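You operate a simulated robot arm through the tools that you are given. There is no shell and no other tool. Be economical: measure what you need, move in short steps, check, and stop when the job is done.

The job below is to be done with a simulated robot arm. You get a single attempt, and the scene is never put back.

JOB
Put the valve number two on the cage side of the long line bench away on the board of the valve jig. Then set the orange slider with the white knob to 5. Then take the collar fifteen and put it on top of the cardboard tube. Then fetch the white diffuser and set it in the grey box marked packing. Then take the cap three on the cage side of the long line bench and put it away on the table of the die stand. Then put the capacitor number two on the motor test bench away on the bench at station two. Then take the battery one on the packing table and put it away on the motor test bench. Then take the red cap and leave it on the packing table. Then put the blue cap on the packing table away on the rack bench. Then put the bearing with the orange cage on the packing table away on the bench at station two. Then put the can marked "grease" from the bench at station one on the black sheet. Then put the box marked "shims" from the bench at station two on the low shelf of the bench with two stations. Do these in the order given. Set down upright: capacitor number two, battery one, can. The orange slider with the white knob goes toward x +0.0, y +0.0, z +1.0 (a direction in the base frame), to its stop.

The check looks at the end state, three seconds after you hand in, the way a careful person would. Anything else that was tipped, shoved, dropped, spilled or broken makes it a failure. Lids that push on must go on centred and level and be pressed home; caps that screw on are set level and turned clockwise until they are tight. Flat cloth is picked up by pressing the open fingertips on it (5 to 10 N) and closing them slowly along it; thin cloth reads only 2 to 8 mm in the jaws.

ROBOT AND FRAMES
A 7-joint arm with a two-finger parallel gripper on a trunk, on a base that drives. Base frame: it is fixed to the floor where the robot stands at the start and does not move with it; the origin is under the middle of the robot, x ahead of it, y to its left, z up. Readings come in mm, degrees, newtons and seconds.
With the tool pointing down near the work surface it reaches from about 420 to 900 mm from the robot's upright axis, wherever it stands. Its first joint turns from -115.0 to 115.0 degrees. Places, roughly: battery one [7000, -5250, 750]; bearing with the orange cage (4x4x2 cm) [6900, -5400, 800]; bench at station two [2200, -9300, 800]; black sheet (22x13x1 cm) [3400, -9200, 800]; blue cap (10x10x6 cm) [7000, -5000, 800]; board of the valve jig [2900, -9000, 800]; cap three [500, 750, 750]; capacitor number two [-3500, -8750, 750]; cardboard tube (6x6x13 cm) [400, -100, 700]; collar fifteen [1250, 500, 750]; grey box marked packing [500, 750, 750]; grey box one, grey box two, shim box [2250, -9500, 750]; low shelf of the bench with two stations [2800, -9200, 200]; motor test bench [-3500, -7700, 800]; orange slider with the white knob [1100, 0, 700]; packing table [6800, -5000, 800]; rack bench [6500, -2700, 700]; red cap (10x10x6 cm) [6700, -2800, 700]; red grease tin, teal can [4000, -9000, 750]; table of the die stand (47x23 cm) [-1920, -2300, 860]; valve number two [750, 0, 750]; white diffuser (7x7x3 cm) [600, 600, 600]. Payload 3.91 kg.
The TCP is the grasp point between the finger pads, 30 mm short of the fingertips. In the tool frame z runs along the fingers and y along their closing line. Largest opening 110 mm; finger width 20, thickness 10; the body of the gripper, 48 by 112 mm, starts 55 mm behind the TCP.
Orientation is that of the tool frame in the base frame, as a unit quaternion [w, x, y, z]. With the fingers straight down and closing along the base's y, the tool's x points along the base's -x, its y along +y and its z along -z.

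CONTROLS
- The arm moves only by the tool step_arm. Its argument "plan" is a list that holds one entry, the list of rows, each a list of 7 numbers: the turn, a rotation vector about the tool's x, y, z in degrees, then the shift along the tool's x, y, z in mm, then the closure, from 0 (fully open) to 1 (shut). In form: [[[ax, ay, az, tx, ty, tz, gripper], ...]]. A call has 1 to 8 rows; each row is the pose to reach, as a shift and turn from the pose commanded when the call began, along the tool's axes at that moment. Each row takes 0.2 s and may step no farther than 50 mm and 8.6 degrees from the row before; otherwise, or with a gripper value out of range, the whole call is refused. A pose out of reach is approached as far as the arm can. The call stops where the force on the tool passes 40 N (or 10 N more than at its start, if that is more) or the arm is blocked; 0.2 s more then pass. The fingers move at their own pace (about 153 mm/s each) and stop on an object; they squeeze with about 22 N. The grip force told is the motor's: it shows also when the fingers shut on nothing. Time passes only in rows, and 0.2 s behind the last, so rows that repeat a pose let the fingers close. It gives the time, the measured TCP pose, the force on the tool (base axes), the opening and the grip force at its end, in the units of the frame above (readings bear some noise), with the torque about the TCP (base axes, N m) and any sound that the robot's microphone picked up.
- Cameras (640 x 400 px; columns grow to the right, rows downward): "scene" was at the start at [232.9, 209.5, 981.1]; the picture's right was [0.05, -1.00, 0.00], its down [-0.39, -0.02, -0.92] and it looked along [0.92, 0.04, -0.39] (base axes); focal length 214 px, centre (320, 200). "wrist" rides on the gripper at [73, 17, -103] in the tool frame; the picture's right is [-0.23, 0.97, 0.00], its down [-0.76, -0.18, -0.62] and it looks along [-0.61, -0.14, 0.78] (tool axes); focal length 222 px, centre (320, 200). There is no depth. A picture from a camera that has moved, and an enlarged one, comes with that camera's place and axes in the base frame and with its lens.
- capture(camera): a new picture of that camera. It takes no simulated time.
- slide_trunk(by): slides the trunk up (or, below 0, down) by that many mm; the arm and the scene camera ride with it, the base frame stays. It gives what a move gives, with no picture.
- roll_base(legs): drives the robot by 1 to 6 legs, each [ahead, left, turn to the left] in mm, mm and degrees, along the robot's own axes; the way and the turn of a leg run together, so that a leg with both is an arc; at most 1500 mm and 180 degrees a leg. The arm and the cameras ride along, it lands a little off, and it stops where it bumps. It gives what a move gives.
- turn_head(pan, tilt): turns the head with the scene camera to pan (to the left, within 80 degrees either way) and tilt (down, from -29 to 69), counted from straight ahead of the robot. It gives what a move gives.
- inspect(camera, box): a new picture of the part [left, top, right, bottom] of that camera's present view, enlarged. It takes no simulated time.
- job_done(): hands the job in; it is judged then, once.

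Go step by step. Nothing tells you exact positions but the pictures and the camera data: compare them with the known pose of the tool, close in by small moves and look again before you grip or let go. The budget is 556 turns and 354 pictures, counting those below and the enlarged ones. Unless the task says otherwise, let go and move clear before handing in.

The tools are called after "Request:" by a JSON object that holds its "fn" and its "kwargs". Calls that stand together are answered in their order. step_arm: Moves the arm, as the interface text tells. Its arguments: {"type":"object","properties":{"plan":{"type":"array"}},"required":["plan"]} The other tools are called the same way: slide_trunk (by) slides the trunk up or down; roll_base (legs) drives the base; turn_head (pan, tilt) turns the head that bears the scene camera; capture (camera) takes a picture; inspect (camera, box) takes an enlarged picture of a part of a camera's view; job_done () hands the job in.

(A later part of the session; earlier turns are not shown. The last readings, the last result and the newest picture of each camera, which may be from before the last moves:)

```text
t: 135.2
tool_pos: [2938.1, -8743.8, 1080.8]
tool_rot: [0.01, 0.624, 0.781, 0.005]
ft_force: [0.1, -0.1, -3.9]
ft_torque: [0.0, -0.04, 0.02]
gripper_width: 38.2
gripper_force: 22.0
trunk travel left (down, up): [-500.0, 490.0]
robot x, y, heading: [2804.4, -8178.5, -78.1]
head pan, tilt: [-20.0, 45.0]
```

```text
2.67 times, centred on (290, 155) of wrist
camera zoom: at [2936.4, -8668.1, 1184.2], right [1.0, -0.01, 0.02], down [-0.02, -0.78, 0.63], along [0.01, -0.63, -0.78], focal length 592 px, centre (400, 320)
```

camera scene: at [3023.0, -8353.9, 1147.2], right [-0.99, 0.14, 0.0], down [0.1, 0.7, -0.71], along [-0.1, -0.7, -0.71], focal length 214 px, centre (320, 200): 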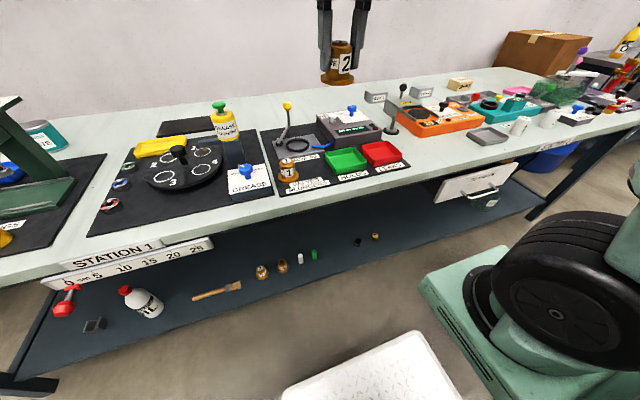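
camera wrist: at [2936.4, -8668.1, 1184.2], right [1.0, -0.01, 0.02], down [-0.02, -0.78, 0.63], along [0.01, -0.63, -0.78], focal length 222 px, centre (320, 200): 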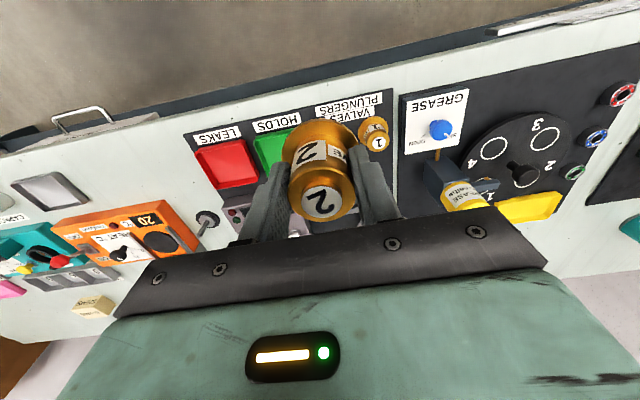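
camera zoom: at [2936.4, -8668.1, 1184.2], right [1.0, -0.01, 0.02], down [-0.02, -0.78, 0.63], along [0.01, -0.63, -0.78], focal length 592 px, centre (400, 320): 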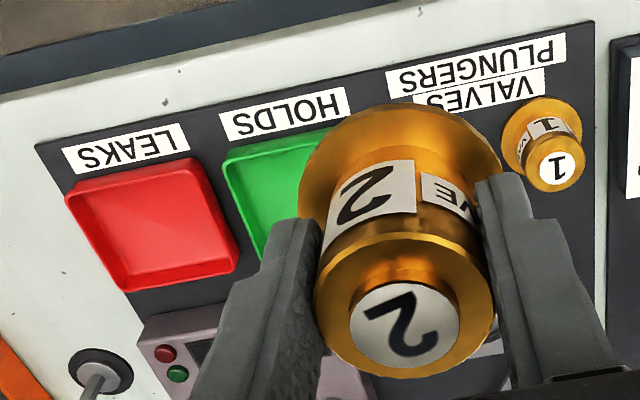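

Free spot on the black board is right beside valve 1 by the VALVES label, about (2968, -8832), board top at z≈760. Move above that and level the tool.

Request:
{"fn": "step_arm", "kwargs": {"plan": [[[0.6, 0.3, 0, -46, 5, 0, 1], [1.16, 0.54, 0, -92, 10, 0, 1], [1.16, 0.54, 0, -92, 9, 42, 1], [1.16, 0.54, 0, -92, 8, 84, 1], [1.16, 0.54, 0, -91, 7, 126, 1], [1.16, 0.54, 0, -91, 6, 168, 1], [1.16, 0.54, 0, -90, 5, 210, 1], [1.16, 0.54, 0, -90, 5, 245, 1]]]}}

Request:
{"fn": "inspect", "kwargs": {"camera": "scene", "box": [250, 90, 430, 200]}}

```text
t: 137.0
tool_pos: [2970.3, -8832.0, 838.7]
tool_rot: [0.0, 0.624, 0.781, 0.0]
ft_force: [0.2, 0.5, -4.0]
ft_torque: [0.02, 0.0, 0.01]
gripper_width: 38.6
gripper_force: 21.7
trunk travel left (down, up): [-500.0, 490.0]
robot x, y, heading: [2807.7, -8175.0, -78.1]
head pan, tilt: [-20.0, 45.0]
```

```text
3.56 times, centred on (340, 145) of scene
camera zoom: at [3022.9, -8353.8, 1147.2], right [-0.99, 0.14, 0.0], down [0.1, 0.7, -0.71], along [-0.1, -0.7, -0.71], focal length 763 px, centre (249, 396)
```

zoom: 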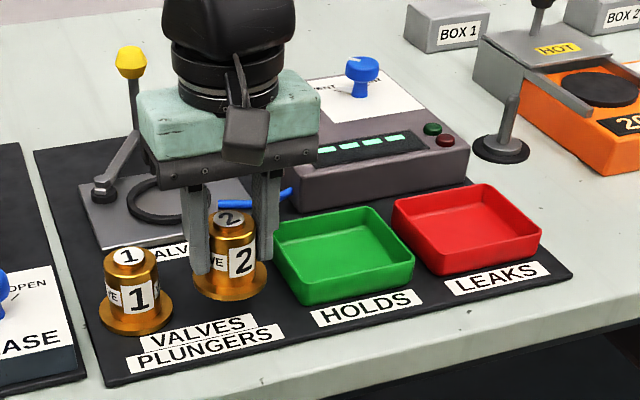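

Well aligned between valve 1 and the green tray. Lower gently to contact.

Request:
{"fn": "step_arm", "kwargs": {"plan": [[[0, 0, 0, 0, 0, 15, 1], [0, 0, 0, 0, 0, 27, 1], [0, 0, 0, 0, 0, 32, 1], [0, 0, 0, 0, 0, 35, 1]]]}}

```text
t: 138.0
tool_pos: [2968.4, -8831.2, 804.6]
tool_rot: [0.002, 0.625, 0.781, 0.0]
ft_force: [-3.1, -4.2, 17.4]
ft_torque: [-0.02, 0.44, 0.05]
gripper_width: 38.8
gripper_force: 21.6
trunk travel left (down, up): [-500.0, 490.0]
robot x, y, heading: [2805.1, -8174.9, -78.2]
head pan, tilt: [-20.0, 45.0]
```

Contact at z≈804. Open partly and rise straight.

Request:
{"fn": "step_arm", "kwargs": {"plan": [[[0, 0, 0, 0, 0, -1, 0.8], [0, 0, 0, 0, 0, -1, 0.5], [0, 0, 0, 0, 0, -1, 0.5], [0, 0, 0, 0, 0, -30, 0.5], [0, 0, 0, 0, 0, -75, 0.5], [0, 0, 0, 0, 0, -120, 0.5], [0, 0, 0, 0, 0, -165, 0.5], [0, 0, 0, 0, 0, -210, 0.5]]]}}

Request:
{"fn": "inspect", "kwargs": {"camera": "scene", "box": [250, 90, 430, 200]}}

Request:
{"fn": "turn_head", "kwargs": {"pan": 20, "tilt": 35}}

Request:
{"fn": "capture", "kwargs": {"camera": "scene"}}

```text
t: 139.8
tool_pos: [2965.4, -8832.5, 1011.0]
tool_rot: [0.0, 0.625, 0.781, 0.002]
ft_force: [-0.2, -0.1, 0.0]
ft_torque: [0.01, -0.01, -0.01]
gripper_width: 55.0
gripper_force: 0.0
trunk travel left (down, up): [-500.0, 490.0]
robot x, y, heading: [2809.2, -8175.1, -78.3]
head pan, tilt: [-20.0, 45.0]
```

```text
3.56 times, centred on (340, 145) of scene
camera zoom: at [3023.0, -8354.0, 1147.1], right [-0.99, 0.14, 0.0], down [0.1, 0.7, -0.71], along [-0.1, -0.7, -0.71], focal length 763 px, centre (249, 396)
```

zoom: 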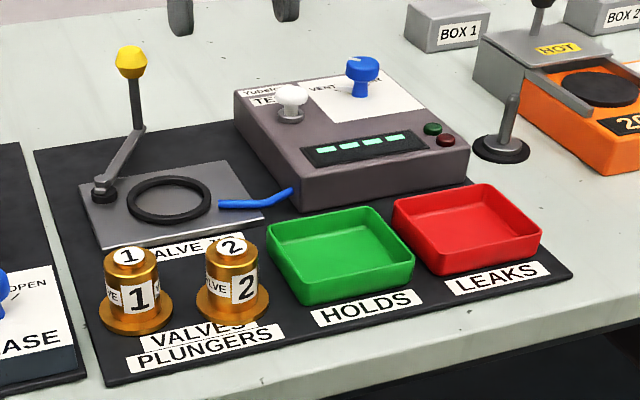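

```text
t: 140.9
tool_pos: [2965.6, -8833.2, 1011.0]
tool_rot: [0.0, 0.625, 0.781, 0.001]
ft_force: [0.5, -0.2, 0.1]
ft_torque: [0.0, 0.03, -0.01]
gripper_width: 54.9
gripper_force: 0.1
trunk travel left (down, up): [-500.0, 490.0]
robot x, y, heading: [2803.9, -8175.9, -78.3]
head pan, tilt: [20.0, 35.0]
```

```text
316 pictures are left
camera scene: at [3080.9, -8348.1, 1162.0], right [-0.85, -0.53, 0.0], down [-0.3, 0.49, -0.82], along [0.43, -0.7, -0.57], focal length 214 px, centre (320, 200)
```

scene: 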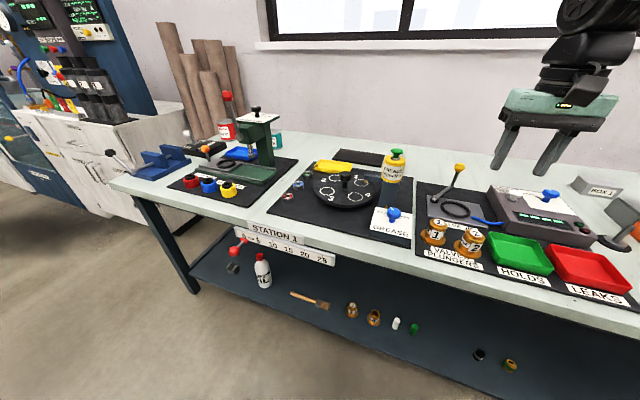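

Valve 2 is upright on the board next to valve 1. Also noted the black sheet (behind the rotary plate) and red grease tin. Now retrace the path back by driving in reverse.

Request:
{"fn": "roll_base", "kwargs": {"legs": [[-600, 0, 0], [0, 0, 37.3], [-1471, 23, 0], [-1471, 23, 0]]}}

```text
t: 160.2
tool_pos: [975.1, -5975.6, 1009.0]
tool_rot: [0.0, 0.353, 0.936, 0.0]
ft_force: [-0.4, -0.8, 0.5]
ft_torque: [-0.01, -0.02, -0.01]
gripper_width: 55.0
gripper_force: 0.1
trunk travel left (down, up): [-500.0, 490.0]
robot x, y, heading: [464.1, -5536.6, -42.1]
head pan, tilt: [20.0, 35.0]
```

Request:
{"fn": "roll_base", "kwargs": {"legs": [[-1315, -94, 0], [-803, -358, 0]]}}

```text
t: 171.1
tool_pos: [-908.3, -4874.9, 1009.9]
tool_rot: [0.0, 0.355, 0.935, 0.001]
ft_force: [0.2, 0.0, -0.3]
ft_torque: [0.02, -0.01, 0.01]
gripper_width: 55.3
gripper_force: 0.0
trunk travel left (down, up): [-500.0, 490.0]
robot x, y, heading: [-1420.2, -4432.4, -42.2]
head pan, tilt: [20.0, 35.0]
```

Request:
{"fn": "roll_base", "kwargs": {"legs": [[-1111, -829, 0], [0, 0, -48], [-1000, -800, 0]]}}

```text
t: 186.2
tool_pos: [-3575.1, -3966.1, 1009.4]
tool_rot: [0.0, 0.71, 0.704, 0.0]
ft_force: [0.2, 0.3, -0.4]
ft_torque: [0.01, -0.02, 0.01]
gripper_width: 55.0
gripper_force: 0.1
trunk travel left (down, up): [-500.0, 490.0]
robot x, y, heading: [-3582.2, -3290.4, -91.3]
head pan, tilt: [20.0, 35.0]
```

Request:
{"fn": "roll_base", "kwargs": {"legs": [[-1428, -137, 0], [0, 0, -45.5]]}}

```text
t: 195.5
tool_pos: [-4170.3, -2353.4, 1010.0]
tool_rot: [0.001, 0.91, 0.415, 0.001]
ft_force: [-0.1, -0.8, -0.3]
ft_torque: [0.03, -0.01, -0.03]
gripper_width: 54.9
gripper_force: 0.1
trunk travel left (down, up): [-500.0, 490.0]
robot x, y, heading: [-3733.8, -1836.1, -132.2]
head pan, tilt: [20.0, 35.0]
```

Request:
{"fn": "roll_base", "kwargs": {"legs": [[-1403, 146, 0], [-1344, 93, 0], [0, 0, -47]]}}

```text
t: 211.2
tool_pos: [-2380.4, 38.0, 1011.1]
tool_rot: [0.0, 1.0, 0.012, 0.001]
ft_force: [-0.7, 0.1, 0.4]
ft_torque: [-0.03, -0.03, 0.01]
gripper_width: 54.8
gripper_force: 0.0
trunk travel left (down, up): [-500.0, 490.0]
robot x, y, heading: [-1707.4, 70.4, -179.5]
head pan, tilt: [20.0, 35.0]
```

Request:
{"fn": "roll_base", "kwargs": {"legs": [[-1390, 60, 0], [0, 0, -178]]}}

Request:
{"fn": "turn_head", "kwargs": {"pan": 0, "tilt": 25}}

Request:
{"fn": "capture", "kwargs": {"camera": "scene"}}

```text
t: 225.4
tool_pos: [363.6, 137.0, 1009.9]
tool_rot: [-0.001, -0.051, 0.999, 0.0]
ft_force: [0.3, 0.0, 0.9]
ft_torque: [0.03, -0.03, 0.02]
gripper_width: 55.2
gripper_force: 0.1
trunk travel left (down, up): [-500.0, 490.0]
robot x, y, heading: [-305.4, 51.4, 5.2]
head pan, tilt: [20.0, 35.0]
```

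```text
t: 226.2
tool_pos: [363.1, 135.8, 1010.2]
tool_rot: [-0.001, -0.051, 0.999, 0.001]
ft_force: [-1.1, -0.3, 0.7]
ft_torque: [-0.01, 0.01, -0.01]
gripper_width: 54.8
gripper_force: 0.1
trunk travel left (down, up): [-500.0, 490.0]
robot x, y, heading: [-308.0, 55.2, 5.1]
head pan, tilt: [0.0, 25.0]
```

```text
315 pictures are left
camera scene: at [-93.7, 280.2, 1177.7], right [0.09, -1.0, 0.0], down [-0.42, -0.04, -0.91], along [0.9, 0.08, -0.42], focal length 214 px, centre (320, 200)
```

scene: 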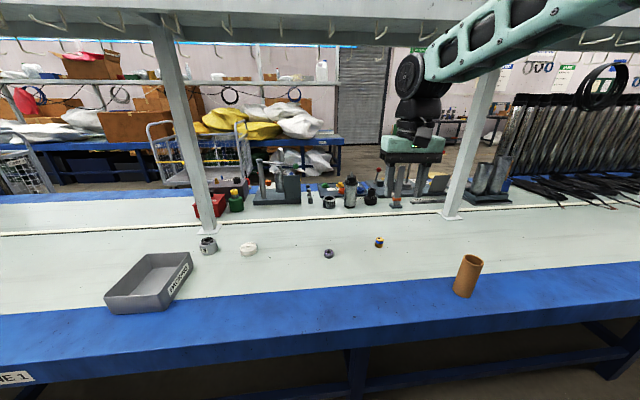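

Back home facing the bench. Lower the trunk again and drive to the original standing spot, then study the slider and the collar.

Request:
{"fn": "slide_trunk", "kwargs": {"by": -160}}

Request:
{"fn": "roll_base", "kwargs": {"legs": [[0, 0, -5.1], [308, -55, 0]]}}

Request:
{"fn": "turn_head", "kwargs": {"pan": -8, "tilt": 15}}

Request:
{"fn": "inspect", "kwargs": {"camera": "scene", "box": [200, 130, 460, 290]}}

Request:
{"fn": "inspect", "kwargs": {"camera": "wrist", "box": [0, 0, 640, 400]}}

```text
t: 228.1
tool_pos: [362.9, 134.5, 851.3]
tool_rot: [-0.001, -0.052, 0.999, 0.001]
ft_force: [-0.4, -0.1, 0.5]
ft_torque: [0.01, 0.0, -0.02]
gripper_width: 54.8
gripper_force: 0.1
trunk travel left (down, up): [-340.0, 650.0]
robot x, y, heading: [-306.7, 50.3, 4.9]
head pan, tilt: [0.0, 25.0]
```

```text
t: 230.7
tool_pos: [675.0, 17.5, 850.8]
tool_rot: [-0.002, -0.005, 1.0, 0.002]
ft_force: [-0.1, 0.0, 0.1]
ft_torque: [0.02, 0.0, 0.01]
gripper_width: 54.8
gripper_force: 0.1
trunk travel left (down, up): [-340.0, 650.0]
robot x, y, heading: [0.4, -1.3, -0.4]
head pan, tilt: [0.0, 25.0]
```

```text
t: 231.4
tool_pos: [673.4, 17.1, 850.0]
tool_rot: [-0.001, -0.005, 1.0, 0.0]
ft_force: [-0.6, 0.1, -0.6]
ft_torque: [0.01, 0.0, 0.02]
gripper_width: 54.9
gripper_force: 0.0
trunk travel left (down, up): [-340.0, 650.0]
robot x, y, heading: [0.7, 0.4, -0.4]
head pan, tilt: [-8.0, 15.0]
```

```text
2.46 times, centred on (330, 210) of scene
camera zoom: at [232.8, 190.4, 1033.9], right [-0.14, -0.99, 0.0], down [-0.26, 0.04, -0.97], along [0.96, -0.14, -0.26], focal length 528 px, centre (295, 175)
```

zoom: 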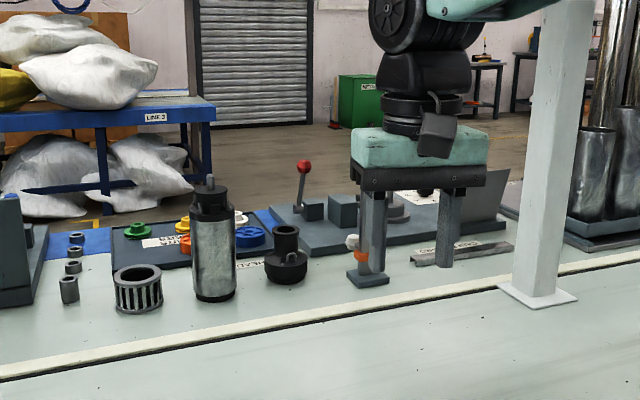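

```text
1.00 times, centred on (320, 200) of wrist
camera zoom: at [601.5, 33.4, 953.8], right [0.22, 0.98, 0.0], down [0.76, -0.17, 0.62], along [0.61, -0.13, -0.78], focal length 222 px, centre (320, 200)
```

zoom: 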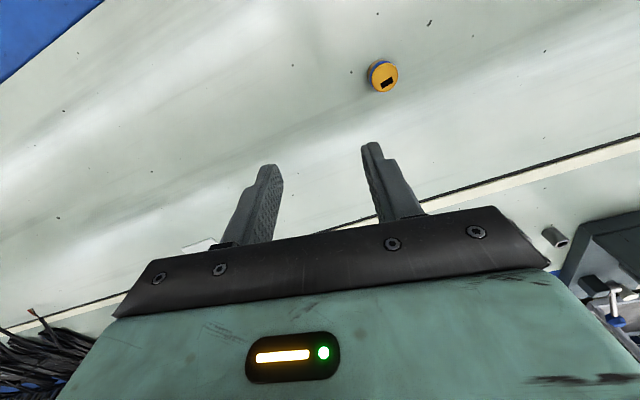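

The gripper hides the slider; shift the arm aside to the left for a clear view.

Request:
{"fn": "step_arm", "kwargs": {"plan": [[[0, 0, 0, 0, 50, -20, 0.5], [0, 0, 0, 0, 100, -40, 0.5], [0, 0, 0, 0, 150, -60, 0.5], [0, 0, 0, 0, 200, -60, 0.5], [0, 0, 0, 0, 250, -60, 0.5], [0, 0, 0, 0, 300, -60, 0.5]]]}}

Request:
{"fn": "inspect", "kwargs": {"camera": "scene", "box": [320, 190, 420, 260]}}

Request:
{"fn": "inspect", "kwargs": {"camera": "wrist", "box": [380, 120, 640, 320]}}

```text
refused: row 1 steps farther than a row can; nothing moved
```

```text
5.71 times, centred on (370, 225) of scene
camera zoom: at [232.8, 190.4, 1033.9], right [-0.14, -0.99, 0.0], down [-0.26, 0.04, -0.97], along [0.96, -0.14, -0.26], focal length 1226 px, centre (34, 57)
```

zoom: 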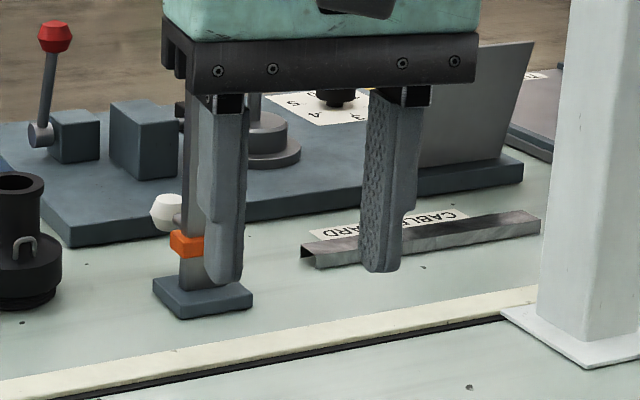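

```text
2.00 times, centred on (510, 220) of wrist
camera zoom: at [601.5, 33.4, 953.8], right [0.22, 0.98, 0.0], down [0.76, -0.17, 0.62], along [0.61, -0.13, -0.78], focal length 444 px, centre (-60, 160)
```

zoom: 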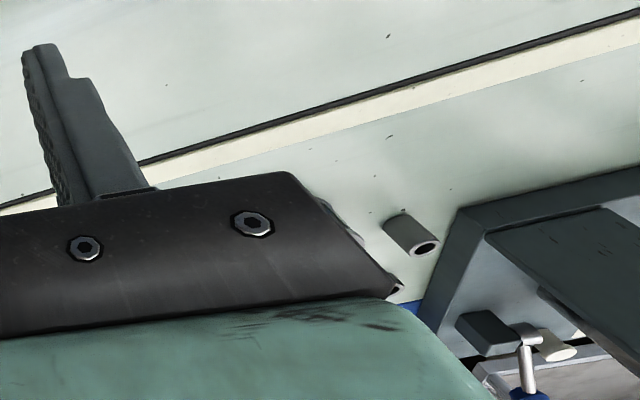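

Request:
{"fn": "step_arm", "kwargs": {"plan": [[[0, 0, 0, 0, 45, -18, 0.5], [0, 0, 0, 0, 90, -36, 0.5], [0, 0, 0, 0, 135, -54, 0.5], [0, 0, 0, 0, 180, -60, 0.5], [0, 0, 0, 0, 225, -60, 0.5], [0, 0, 0, 0, 270, -60, 0.5], [0, 0, 0, 0, 315, -60, 0.5]]]}}

Request:
{"fn": "inspect", "kwargs": {"camera": "scene", "box": [310, 160, 430, 250]}}

Request:
{"fn": "inspect", "kwargs": {"camera": "wrist", "box": [0, 0, 640, 400]}}

```text
t: 233.0
tool_pos: [667.7, 325.1, 909.2]
tool_rot: [0.0, -0.005, 1.0, -0.001]
ft_force: [-1.0, 0.2, -0.4]
ft_torque: [-0.02, 0.01, 0.02]
gripper_width: 55.0
gripper_force: 0.1
out of reach, approached as far as the arm can: row 7
trunk travel left (down, up): [-340.0, 650.0]
robot x, y, heading: [-2.7, -3.1, -0.3]
head pan, tilt: [-8.0, 15.0]
```

```text
4.44 times, centred on (370, 205) of scene
camera zoom: at [232.8, 190.1, 1034.2], right [-0.14, -0.99, 0.0], down [-0.26, 0.04, -0.97], along [0.96, -0.14, -0.26], focal length 953 px, centre (98, 178)
```

zoom: 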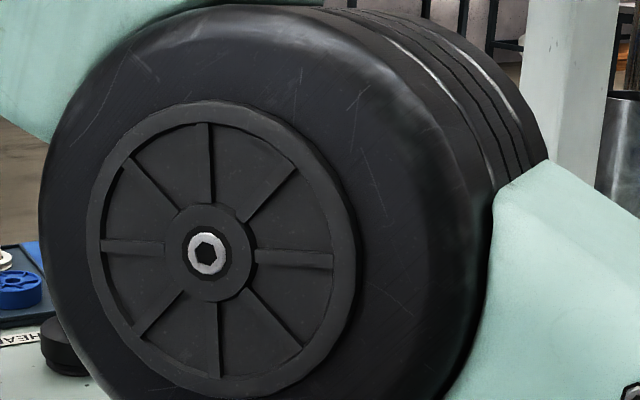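

```text
1.00 times, centred on (320, 200) of wrist
camera zoom: at [596.4, 341.5, 1010.4], right [0.22, 0.98, 0.0], down [0.76, -0.17, 0.62], along [0.61, -0.14, -0.78], focal length 222 px, centre (320, 200)
```

zoom: 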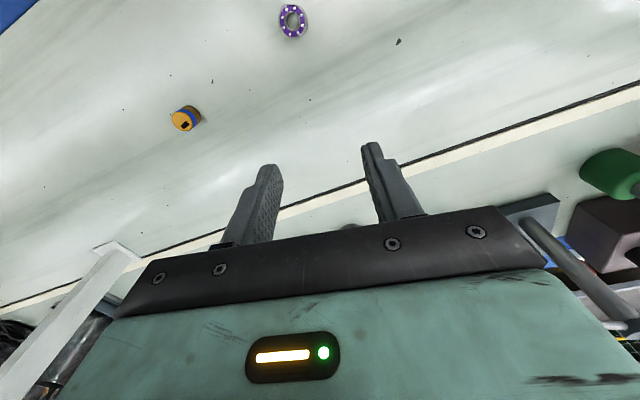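

The arm itself now hides the view; swing it to the right instead.

Request:
{"fn": "step_arm", "kwargs": {"plan": [[[0, 0, 0, 6, -45, 0, 0.5], [0, 0, 0, 12, -94, 0, 0.5], [0, 0, 0, 18, -143, 0, 0.5], [0, 0, 0, 24, -192, 0, 0.5], [0, 0, 0, 30, -241, 0, 0.5], [0, 0, 0, 36, -290, 0, 0.5], [0, 0, 0, 42, -339, 0, 0.5], [0, 0, 0, 48, -388, 0, 0.5]]]}}

Request:
{"fn": "step_arm", "kwargs": {"plan": [[[0, 0, 0, 6, -45, 0, 0.5], [0, 0, 0, 12, -94, 0, 0.5], [0, 0, 0, 18, -143, 0, 0.5], [0, 0, 0, 24, -192, 0, 0.5], [0, 0, 0, 30, -241, 0, 0.5], [0, 0, 0, 36, -290, 0, 0.5]]]}}

Request:
{"fn": "inspect", "kwargs": {"camera": "scene", "box": [320, 160, 420, 240]}}

Request:
{"fn": "inspect", "kwargs": {"camera": "scene", "box": [190, 180, 330, 260]}}

Request:
{"fn": "inspect", "kwargs": {"camera": "wrist", "box": [0, 0, 640, 400]}}

```text
t: 234.8
tool_pos: [625.4, -64.2, 905.3]
tool_rot: [0.0, -0.005, 1.0, 0.001]
ft_force: [-0.6, 0.8, 1.1]
ft_torque: [-0.02, -0.02, 0.04]
gripper_width: 55.2
gripper_force: 0.1
trunk travel left (down, up): [-340.0, 650.0]
robot x, y, heading: [-3.2, 1.9, -0.1]
head pan, tilt: [-8.0, 15.0]
```

```text
t: 236.2
tool_pos: [591.1, -353.3, 905.5]
tool_rot: [0.0, -0.005, 1.0, 0.0]
ft_force: [0.5, -0.4, -0.2]
ft_torque: [0.01, 0.0, 0.0]
gripper_width: 55.1
gripper_force: 0.0
trunk travel left (down, up): [-340.0, 650.0]
robot x, y, heading: [-1.4, -0.2, -0.4]
head pan, tilt: [-8.0, 15.0]
```

```text
5.00 times, centred on (370, 200) of scene
camera zoom: at [232.6, 190.5, 1034.0], right [-0.14, -0.99, 0.0], down [-0.26, 0.04, -0.97], along [0.96, -0.14, -0.26], focal length 1072 px, centre (70, 200)
```

zoom: 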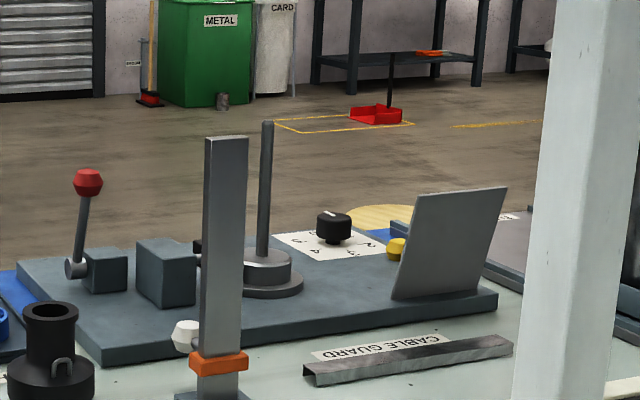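

```text
4.57 times, centred on (260, 220) of scene
camera zoom: at [232.6, 190.5, 1034.0], right [-0.14, -0.99, 0.0], down [-0.26, 0.04, -0.97], along [0.96, -0.14, -0.26], focal length 980 px, centre (594, 109)
```

zoom: 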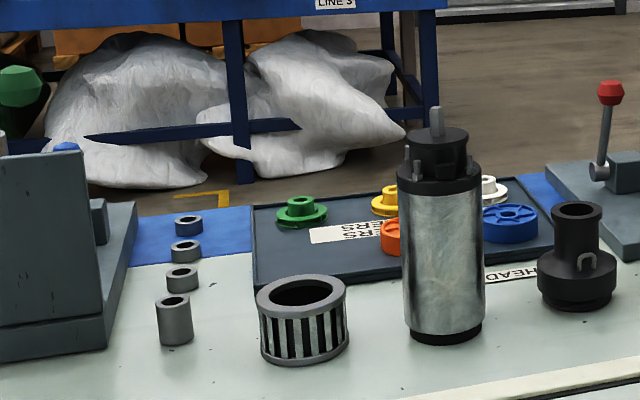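

```text
1.00 times, centred on (320, 200) of wrist
camera zoom: at [518.9, -336.5, 1007.6], right [0.22, 0.98, 0.0], down [0.76, -0.17, 0.62], along [0.61, -0.13, -0.78], focal length 222 px, centre (320, 200)
```

zoom: 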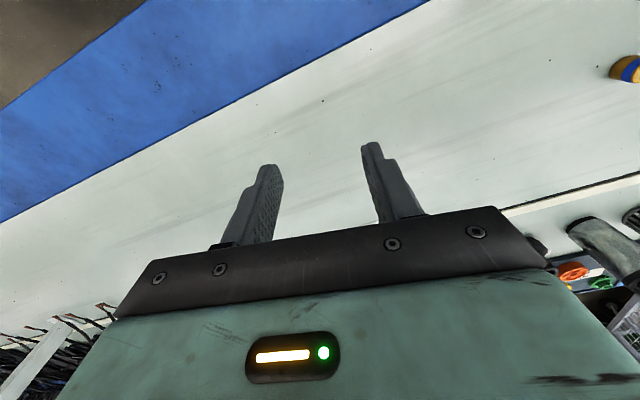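

The labels and collars face the other side of the bench and are out of reach from here, so I'll drive around to the far side. First stow the arm close in front.

Request:
{"fn": "step_arm", "kwargs": {"plan": [[[0, 0, 0, 15, 45, -10, 0.5], [0, 0, 0, 30, 90, -20, 0.5], [0, 0, 0, 45, 135, -30, 0.5], [0, 0, 0, 60, 180, -40, 0.5], [0, 0, 0, 75, 225, -50, 0.5], [0, 0, 0, 90, 270, -60, 0.5], [0, 0, 0, 105, 315, -70, 0.5], [0, 0, 0, 110, 350, -80, 0.5]]]}}

Request:
{"fn": "roll_base", "kwargs": {"legs": [[-300, 30, 0], [0, 0, 179]]}}

```text
t: 238.0
tool_pos: [477.4, -2.6, 988.7]
tool_rot: [-0.001, -0.004, 1.0, 0.001]
ft_force: [-0.7, 0.0, 0.6]
ft_torque: [-0.01, -0.03, -0.02]
gripper_width: 55.0
gripper_force: 0.0
trunk travel left (down, up): [-340.0, 650.0]
robot x, y, heading: [-1.4, 0.6, -0.1]
head pan, tilt: [-8.0, 15.0]
```

```text
t: 247.4
tool_pos: [-782.3, 33.9, 989.0]
tool_rot: [0.001, 1.0, 0.002, 0.001]
ft_force: [-0.2, 0.7, -0.1]
ft_torque: [0.03, 0.0, 0.0]
gripper_width: 54.8
gripper_force: 0.0
trunk travel left (down, up): [-340.0, 650.0]
robot x, y, heading: [-304.6, 26.1, 179.4]
head pan, tilt: [-8.0, 15.0]
```

Request:
{"fn": "roll_base", "kwargs": {"legs": [[1400, 0, 0], [0, 0, 44], [1390, 0, 0]]}}

```text
t: 262.9
tool_pos: [-3092.6, -1160.5, 989.3]
tool_rot: [0.0, 0.935, 0.355, 0.001]
ft_force: [-0.3, -0.4, -0.3]
ft_torque: [0.01, 0.0, -0.02]
gripper_width: 54.7
gripper_force: 0.0
trunk travel left (down, up): [-340.0, 650.0]
robot x, y, heading: [-2728.3, -851.5, -139.1]
head pan, tilt: [-8.0, 15.0]
```

Request:
{"fn": "roll_base", "kwargs": {"legs": [[1389, 117, 0], [0, 0, 49], [1430, 130, 0]]}}

```text
t: 279.0
tool_pos: [-3614.4, -3778.1, 988.2]
tool_rot: [-0.001, 0.706, 0.709, 0.001]
ft_force: [0.0, -0.3, 0.1]
ft_torque: [0.0, 0.01, -0.01]
gripper_width: 55.2
gripper_force: 0.1
trunk travel left (down, up): [-340.0, 650.0]
robot x, y, heading: [-3606.3, -3301.2, -90.8]
head pan, tilt: [-8.0, 15.0]
```

Request:
{"fn": "roll_base", "kwargs": {"legs": [[938, 819, 0], [0, 0, 84], [1403, -38, 0]]}}

```text
t: 295.6
tool_pos: [-930.5, -4418.6, 987.8]
tool_rot: [-0.001, 0.026, 1.0, 0.001]
ft_force: [-0.3, -0.2, -0.7]
ft_torque: [-0.02, 0.0, 0.03]
gripper_width: 54.9
gripper_force: 0.2
trunk travel left (down, up): [-340.0, 650.0]
robot x, y, heading: [-1405.1, -4389.1, -3.9]
head pan, tilt: [-8.0, 15.0]
```

Request:
{"fn": "roll_base", "kwargs": {"legs": [[0, 0, -37], [855, 298, 0], [750, 0, 0], [0, 0, 60]]}}

Request:
{"fn": "turn_head", "kwargs": {"pan": 0, "tilt": 15}}

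Request:
{"fn": "capture", "kwargs": {"camera": "scene"}}

Request:
{"fn": "turn_head", "kwargs": {"pan": 60, "tilt": 15}}

Request:
{"fn": "capture", "kwargs": {"camera": "scene"}}

```text
t: 308.2
tool_pos: [425.3, -5065.9, 988.6]
tool_rot: [-0.002, -0.155, 0.988, 0.001]
ft_force: [0.3, 0.0, 0.4]
ft_torque: [-0.03, 0.0, 0.02]
gripper_width: 55.0
gripper_force: 0.1
trunk travel left (down, up): [-340.0, 650.0]
robot x, y, heading: [-30.9, -5205.4, 17.1]
head pan, tilt: [-8.0, 15.0]
```

```text
t: 308.9
tool_pos: [425.3, -5065.9, 989.5]
tool_rot: [-0.001, -0.155, 0.988, 0.001]
ft_force: [0.1, 0.0, -0.2]
ft_torque: [-0.01, 0.03, -0.01]
gripper_width: 55.1
gripper_force: 0.0
trunk travel left (down, up): [-340.0, 650.0]
robot x, y, heading: [-31.2, -5205.7, 17.2]
head pan, tilt: [0.0, 15.0]
```

```text
305 pictures are left
camera scene: at [131.8, -4940.0, 1034.0], right [0.29, -0.96, 0.0], down [-0.25, -0.08, -0.97], along [0.92, 0.28, -0.26], focal length 214 px, centre (320, 200)
```

scene: 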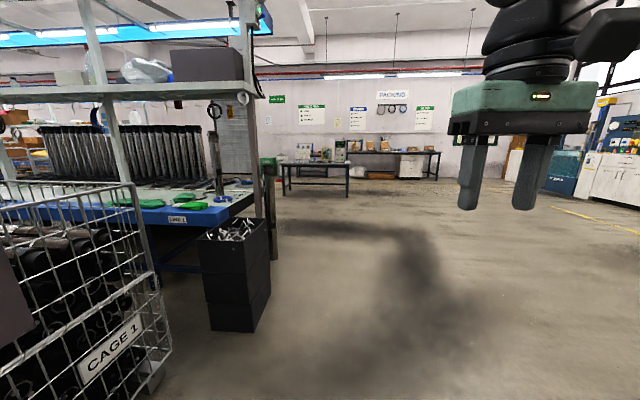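

```text
t: 310.2
tool_pos: [424.3, -5065.4, 988.7]
tool_rot: [-0.001, -0.155, 0.988, 0.0]
ft_force: [-1.0, 0.2, -0.2]
ft_torque: [-0.02, 0.01, 0.0]
gripper_width: 55.0
gripper_force: 0.0
trunk travel left (down, up): [-340.0, 650.0]
robot x, y, heading: [-28.3, -5203.3, 16.9]
head pan, tilt: [60.0, 15.0]
```

```text
304 pictures are left
camera scene: at [63.4, -4876.4, 1034.0], right [0.97, -0.22, 0.0], down [-0.06, -0.25, -0.97], along [0.22, 0.94, -0.26], focal length 214 px, centre (320, 200)
```

scene: 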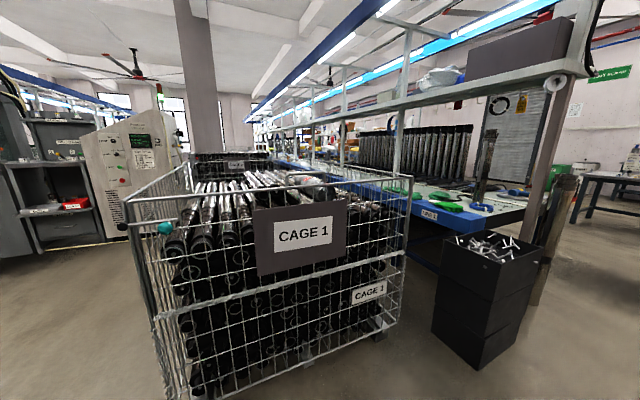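

The bench ends near x≈1520, y≈-4150. Drive around its end and look up the far side.

Request:
{"fn": "roll_base", "kwargs": {"legs": [[1140, -100, 0], [1140, -70, 0], [0, 0, 73]]}}

Request:
{"fn": "turn_head", "kwargs": {"pan": 0, "tilt": 15}}

Request:
{"fn": "capture", "kwargs": {"camera": "scene"}}

```text
t: 324.4
tool_pos: [2168.1, -4230.8, 989.1]
tool_rot: [0.001, 0.708, -0.706, 0.001]
ft_force: [0.1, 0.0, 0.1]
ft_torque: [0.02, 0.02, 0.02]
gripper_width: 55.0
gripper_force: 0.1
trunk travel left (down, up): [-340.0, 650.0]
robot x, y, heading: [2163.8, -4711.7, 89.5]
head pan, tilt: [60.0, 15.0]
```

```text
t: 325.7
tool_pos: [2169.0, -4231.4, 989.1]
tool_rot: [0.001, 0.708, -0.706, 0.0]
ft_force: [-0.3, 0.2, -0.5]
ft_torque: [0.04, 0.03, -0.01]
gripper_width: 54.8
gripper_force: 0.0
trunk travel left (down, up): [-340.0, 650.0]
robot x, y, heading: [2162.7, -4710.8, 89.4]
head pan, tilt: [0.0, 15.0]
```

```text
303 pictures are left
camera scene: at [1958.5, -4471.1, 1034.0], right [1.0, -0.01, 0.0], down [0.0, -0.26, -0.97], along [0.01, 0.97, -0.26], focal length 214 px, centre (320, 200)
```

scene: 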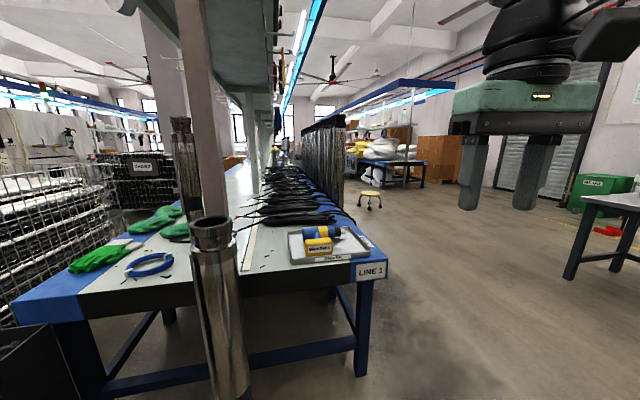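

The bench is yawed about 11.5°; its far edge corner is near (2150, -3730). I'll swing out right and drive parallel to it.

Request:
{"fn": "roll_base", "kwargs": {"legs": [[419, -734, 0], [0, 0, 12.3], [1450, 0, 0]]}}

Request:
{"fn": "capture", "kwargs": {"camera": "scene"}}

```text
t: 337.9
tool_pos: [2498.2, -2394.6, 987.9]
tool_rot: [0.001, 0.785, -0.62, 0.0]
ft_force: [-0.5, -0.6, -0.2]
ft_torque: [0.03, -0.01, -0.01]
gripper_width: 55.1
gripper_force: 0.0
trunk travel left (down, up): [-340.0, 650.0]
robot x, y, heading: [2600.1, -2859.6, 102.8]
head pan, tilt: [0.0, 15.0]
```

```text
302 pictures are left
camera scene: at [2348.3, -2675.6, 1034.0], right [0.98, 0.22, 0.0], down [0.06, -0.25, -0.97], along [-0.21, 0.94, -0.26], focal length 214 px, centre (320, 200)
```

scene: 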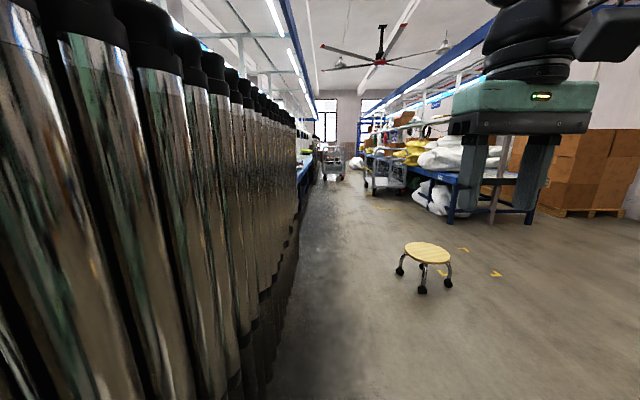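

The way is clear past the stool. Drive on and then turn left to face the bench.

Request:
{"fn": "roll_base", "kwargs": {"legs": [[1232, -18, 0], [1232, -18, 0], [0, 0, 88]]}}

Request:
{"fn": "turn_head", "kwargs": {"pan": 0, "tilt": 25}}

Request:
{"fn": "capture", "kwargs": {"camera": "scene"}}

Request:
{"fn": "turn_head", "kwargs": {"pan": -65, "tilt": 30}}

Request:
{"fn": "capture", "kwargs": {"camera": "scene"}}

```text
t: 353.6
tool_pos: [1653.4, -597.2, 988.8]
tool_rot: [0.0, 0.992, 0.126, 0.0]
ft_force: [-0.8, -0.5, -0.3]
ft_torque: [-0.01, 0.01, 0.01]
gripper_width: 54.8
gripper_force: 0.1
trunk travel left (down, up): [-340.0, 650.0]
robot x, y, heading: [2117.4, -482.3, -166.2]
head pan, tilt: [0.0, 15.0]
```

```text
t: 354.4
tool_pos: [1654.7, -597.4, 989.3]
tool_rot: [0.001, 0.992, 0.126, 0.001]
ft_force: [0.6, 0.0, 0.1]
ft_torque: [0.01, -0.01, 0.01]
gripper_width: 55.2
gripper_force: 0.0
trunk travel left (down, up): [-340.0, 650.0]
robot x, y, heading: [2118.9, -482.9, -166.3]
head pan, tilt: [0.0, 25.0]
```

```text
301 pictures are left
camera scene: at [1937.4, -738.7, 1017.8], right [-0.24, 0.97, 0.0], down [0.41, 0.1, -0.91], along [-0.88, -0.21, -0.42], focal length 214 px, centre (320, 200)
```

scene: 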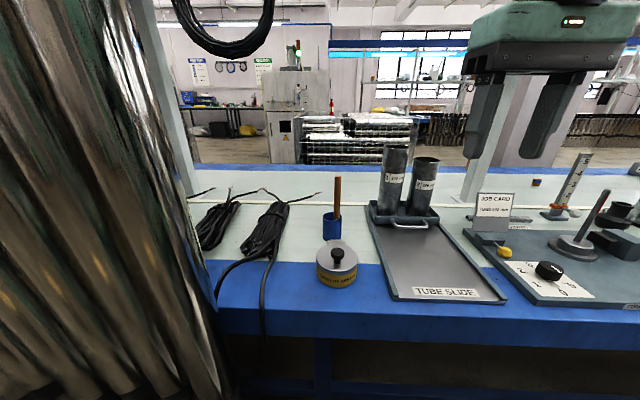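

```text
t: 355.7
tool_pos: [1654.6, -597.8, 989.4]
tool_rot: [0.001, 0.992, 0.126, 0.002]
ft_force: [0.1, 0.2, -0.1]
ft_torque: [0.0, 0.01, -0.01]
gripper_width: 55.0
gripper_force: 0.0
trunk travel left (down, up): [-340.0, 650.0]
robot x, y, heading: [2117.6, -485.9, -166.5]
head pan, tilt: [-65.0, 30.0]
```

```text
300 pictures are left
camera scene: at [1970.4, -646.4, 1009.8], right [0.78, 0.63, 0.0], down [0.31, -0.39, -0.87], along [-0.54, 0.68, -0.5], focal length 214 px, centre (320, 200)
```

scene: 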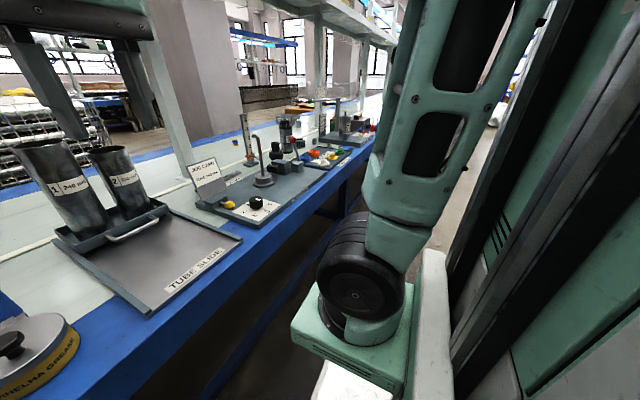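

Slider and its scale are visible to the right. Move sideways along the bench and closer, so the slider is straight ahead.

Request:
{"fn": "roll_base", "kwargs": {"legs": [[0, -675, 0], [200, 0, 0]]}}

Request:
{"fn": "turn_head", "kwargs": {"pan": -10, "tilt": 30}}

Request:
{"fn": "capture", "kwargs": {"camera": "scene"}}

```text
t: 360.6
tool_pos: [1317.6, 6.8, 990.6]
tool_rot: [0.0, 0.991, 0.13, 0.0]
ft_force: [0.3, -0.4, -0.4]
ft_torque: [-0.02, -0.01, -0.03]
gripper_width: 55.0
gripper_force: 0.0
trunk travel left (down, up): [-340.0, 650.0]
robot x, y, heading: [1778.2, 120.0, -165.7]
head pan, tilt: [-65.0, 30.0]
stopped in leg 2: the robot was blocked; the commanded pose is now the measured one
```

```text
t: 361.9
tool_pos: [1318.6, 6.5, 989.7]
tool_rot: [0.0, 0.991, 0.132, -0.001]
ft_force: [-0.5, 0.0, -0.1]
ft_torque: [0.02, 0.0, 0.01]
gripper_width: 55.0
gripper_force: 0.1
trunk travel left (down, up): [-340.0, 650.0]
robot x, y, heading: [1778.9, 121.4, -165.9]
head pan, tilt: [-10.0, 30.0]
```

```text
299 pictures are left
camera scene: at [1602.3, -117.1, 1010.4], right [-0.07, 1.0, 0.0], down [0.5, 0.04, -0.87], along [-0.87, -0.06, -0.5], focal length 214 px, centre (320, 200)
```

scene: 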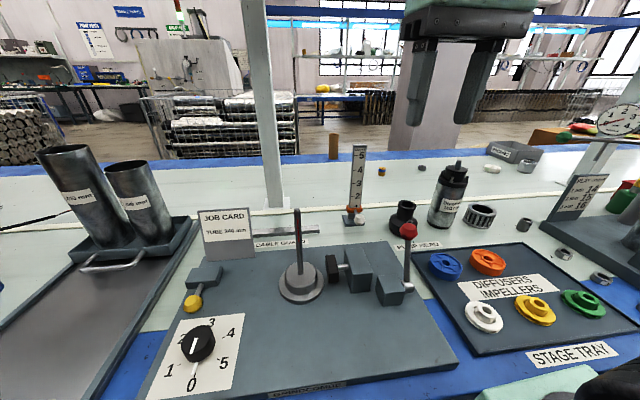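

The base touched the bench frame and stopped; everything stands. Zoom in on the slider and the collars.

Request:
{"fn": "inspect", "kwargs": {"camera": "scene", "box": [310, 130, 410, 240]}}

Request:
{"fn": "inspect", "kwargs": {"camera": "scene", "box": [480, 150, 640, 310]}}

Request:
{"fn": "turn_head", "kwargs": {"pan": -45, "tilt": 35}}

Request:
{"fn": "capture", "kwargs": {"camera": "scene"}}

```text
3.64 times, centred on (360, 185) of scene
camera zoom: at [1602.3, -117.1, 1010.4], right [-0.07, 1.0, 0.0], down [0.5, 0.04, -0.87], along [-0.87, -0.06, -0.5], focal length 780 px, centre (174, 254)
```

zoom: 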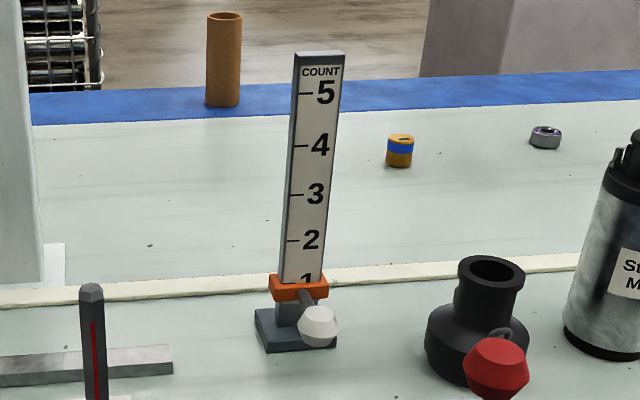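

```text
2.50 times, centred on (560, 230) of scene
camera zoom: at [1602.3, -117.1, 1010.4], right [-0.07, 1.0, 0.0], down [0.5, 0.04, -0.87], along [-0.87, -0.06, -0.5], focal length 536 px, centre (-280, 125)
```

zoom: 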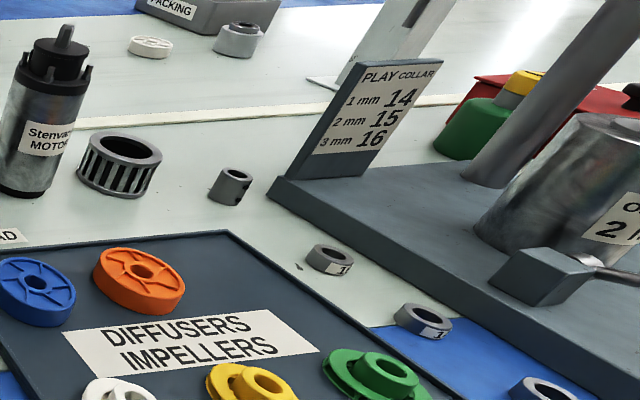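

```text
t: 362.9
tool_pos: [1319.2, 4.6, 991.2]
tool_rot: [0.0, 0.991, 0.131, -0.001]
ft_force: [0.9, 1.0, -0.5]
ft_torque: [-0.02, 0.0, -0.01]
gripper_width: 54.9
gripper_force: 0.0
trunk travel left (down, up): [-340.0, 650.0]
robot x, y, heading: [1778.7, 122.7, -165.8]
head pan, tilt: [-45.0, 35.0]
```

```text
296 pictures are left
camera scene: at [1616.9, -65.4, 1002.5], right [0.51, 0.86, 0.0], down [0.49, -0.29, -0.82], along [-0.71, 0.42, -0.57], focal length 214 px, centre (320, 200)
```

scene: 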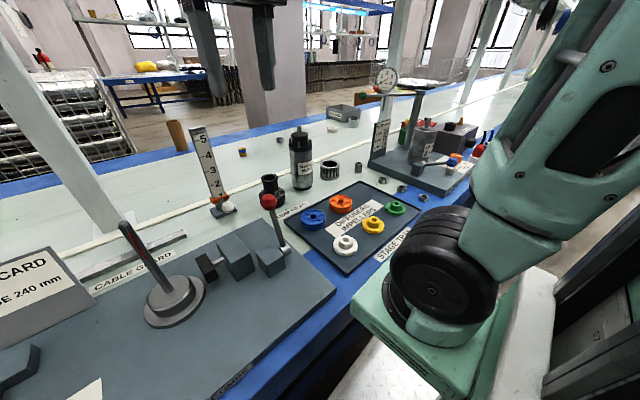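

Collars carry numbers (14/15/16). Zoom in to read them.

Request:
{"fn": "inspect", "kwargs": {"camera": "scene", "box": [370, 165, 440, 209]}}

Request:
{"fn": "turn_head", "kwargs": {"pan": -25, "tilt": 35}}

Request:
{"fn": "inspect", "kwargs": {"camera": "scene", "box": [420, 200, 540, 275]}}

```text
9.09 times, centred on (405, 187) of scene
camera zoom: at [1616.9, -65.4, 1002.5], right [0.51, 0.86, 0.0], down [0.49, -0.29, -0.82], along [-0.71, 0.42, -0.57], focal length 1950 px, centre (-453, 318)
```

zoom: 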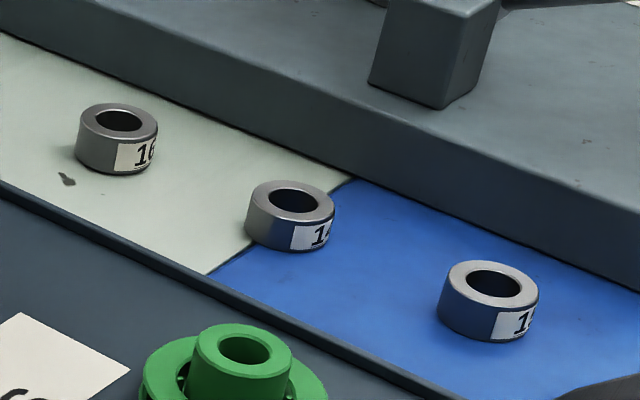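

```text
t: 363.7
tool_pos: [1318.6, 7.2, 991.4]
tool_rot: [0.0, 0.991, 0.132, -0.002]
ft_force: [0.5, 0.1, 0.3]
ft_torque: [0.02, 0.03, 0.02]
gripper_width: 54.9
gripper_force: 0.0
trunk travel left (down, up): [-340.0, 650.0]
robot x, y, heading: [1780.6, 122.9, -165.9]
head pan, tilt: [-25.0, 35.0]
```

```text
5.33 times, centred on (480, 238) of scene
camera zoom: at [1606.2, -93.8, 1002.6], right [0.19, 0.98, 0.0], down [0.56, -0.11, -0.82], along [-0.81, 0.15, -0.57], focal length 1144 px, centre (-533, 0)
```

zoom: 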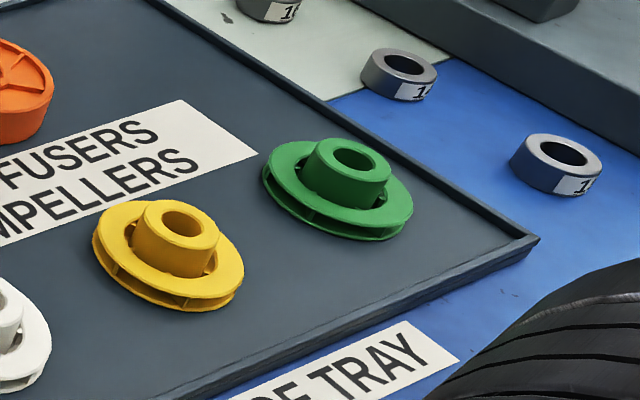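

The knob is at about (1105, -40, 666), sticking out 54 mm from the post; stop near the 5 mark at z≈832. Move over the knob with the fingers open.

Request:
{"fn": "step_arm", "kwargs": {"plan": [[[0, 0, 0, -45, -2, 0, 0], [0, 0, 0, -90, -4, 0, 0], [0, 0, 0, -135, -7, 0, 0], [0, 0, 0, -180, -9, 0, 0], [0, 0, 0, -219, -11, 0, 0], [0, 0, 0, -219, -11, 45, 0], [0, 0, 0, -219, -11, 90, 0]]]}}

Request:
{"fn": "turn_head", "kwargs": {"pan": 0, "tilt": 30}}

Request:
{"fn": "capture", "kwargs": {"camera": "scene"}}

Request:
{"fn": "capture", "kwargs": {"camera": "wrist"}}

```text
t: 365.3
tool_pos: [1099.9, -38.7, 903.1]
tool_rot: [0.0, 0.991, 0.131, -0.002]
ft_force: [0.1, 0.3, -0.1]
ft_torque: [0.02, 0.01, 0.01]
gripper_width: 110.0
gripper_force: 0.0
trunk travel left (down, up): [-340.0, 650.0]
robot x, y, heading: [1780.2, 121.2, -165.6]
head pan, tilt: [-25.0, 35.0]
```

```text
t: 366.2
tool_pos: [1101.1, -39.7, 903.8]
tool_rot: [0.0, 0.991, 0.132, -0.002]
ft_force: [0.4, 0.8, -0.9]
ft_torque: [-0.01, 0.02, 0.02]
gripper_width: 109.9
gripper_force: 0.0
trunk travel left (down, up): [-340.0, 650.0]
robot x, y, heading: [1778.6, 120.8, -165.5]
head pan, tilt: [0.0, 30.0]
```

```text
293 pictures are left
camera scene: at [1605.1, -132.5, 1010.5], right [-0.25, 0.97, 0.0], down [0.48, 0.12, -0.87], along [-0.84, -0.21, -0.5], focal length 214 px, centre (320, 200)
```

scene: 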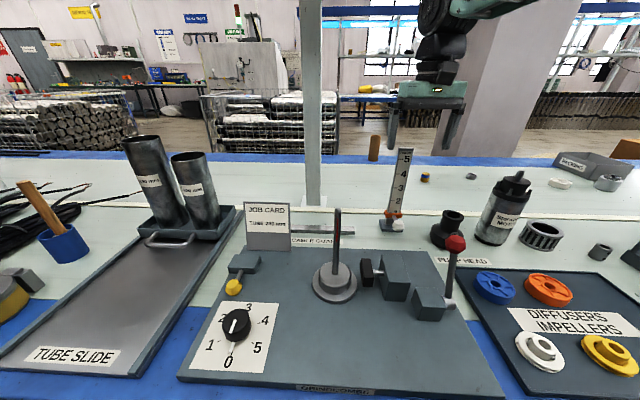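

```text
292 pictures are left
camera wrist: at [1176.7, -35.9, 1006.4], right [0.03, -1.0, 0.0], down [-0.78, -0.03, 0.63], along [-0.62, -0.02, -0.78], focal length 222 px, centre (320, 200)
```

wrist: 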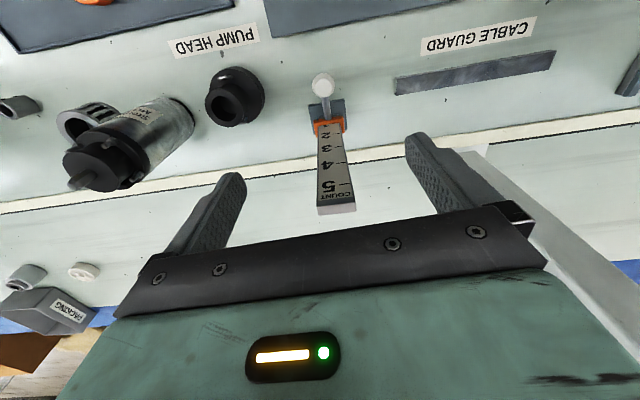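

Knob confirmed at about (1110, -40). Lower around the knob and close.

Request:
{"fn": "step_arm", "kwargs": {"plan": [[[0, 0, 0, 8, 0, 45, 0], [0, 0, 0, 8, 0, 90, 0], [0, 0, 0, 8, 0, 135, 0], [0, 0, 0, 8, 0, 180, 0], [0, 0, 0, 8, 0, 215, 0], [0, 0, 0, 8, 0, 234, 0]]]}}

Request:
{"fn": "inspect", "kwargs": {"camera": "scene", "box": [340, 140, 480, 250]}}

Request:
{"fn": "capture", "kwargs": {"camera": "wrist"}}

```text
t: 367.6
tool_pos: [1112.1, -37.3, 669.4]
tool_rot: [0.0, 0.991, 0.132, -0.002]
ft_force: [0.0, 0.0, 0.2]
ft_torque: [0.03, 0.02, 0.02]
gripper_width: 110.0
gripper_force: 0.1
trunk travel left (down, up): [-340.0, 650.0]
robot x, y, heading: [1776.7, 126.2, -165.7]
head pan, tilt: [0.0, 30.0]
```

```text
3.64 times, centred on (410, 195) of scene
camera zoom: at [1605.1, -132.6, 1010.6], right [-0.25, 0.97, 0.0], down [0.48, 0.12, -0.87], along [-0.84, -0.21, -0.5], focal length 780 px, centre (-7, 218)
```

zoom: 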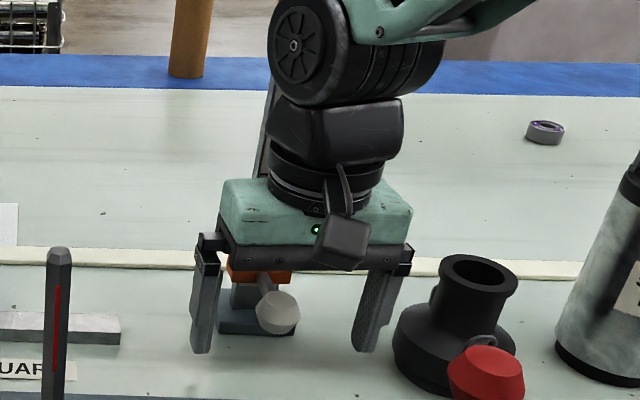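

```text
290 pictures are left
camera wrist: at [1187.4, -34.6, 771.7], right [0.03, -1.0, 0.0], down [-0.78, -0.03, 0.63], along [-0.63, -0.02, -0.78], focal length 222 px, centre (320, 200)
```

wrist: 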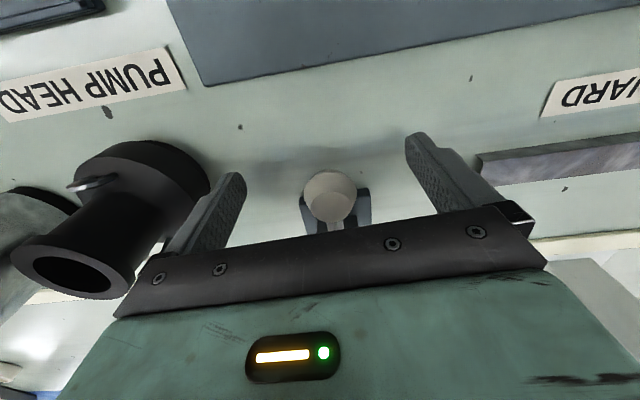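

Request:
{"fn": "step_arm", "kwargs": {"plan": [[[0, 0, 0, -4, 2, 0, 0.5], [0, 0, 0, -4, 2, 0, 1], [0, 0, 0, -4, 2, 0, 1], [0, 0, 0, -4, 2, 0, 1]]]}}

```text
t: 368.6
tool_pos: [1110.1, -43.6, 668.6]
tool_rot: [0.001, 0.991, 0.134, -0.001]
ft_force: [6.9, -31.6, -0.8]
ft_torque: [0.04, -0.21, 0.13]
gripper_width: 30.6
gripper_force: 44.7
trunk travel left (down, up): [-340.0, 650.0]
robot x, y, heading: [1781.8, 122.2, -165.9]
head pan, tilt: [0.0, 30.0]
```

Gripped at 31 mm, with some side load; relax it sideways and raise.

Request:
{"fn": "step_arm", "kwargs": {"plan": [[[0, 0, 0, -1, 4, 0, 1], [0, 0, 0, -1, 4, -5, 1]]]}}

```text
t: 369.2
tool_pos: [1109.0, -42.2, 671.3]
tool_rot: [-0.002, 0.992, 0.129, 0.002]
ft_force: [31.2, 7.8, -2.1]
ft_torque: [0.04, -0.1, 0.05]
gripper_width: 30.6
gripper_force: 44.6
trunk travel left (down, up): [-340.0, 650.0]
robot x, y, heading: [1779.7, 120.7, -165.7]
head pan, tilt: [0.0, 30.0]
```

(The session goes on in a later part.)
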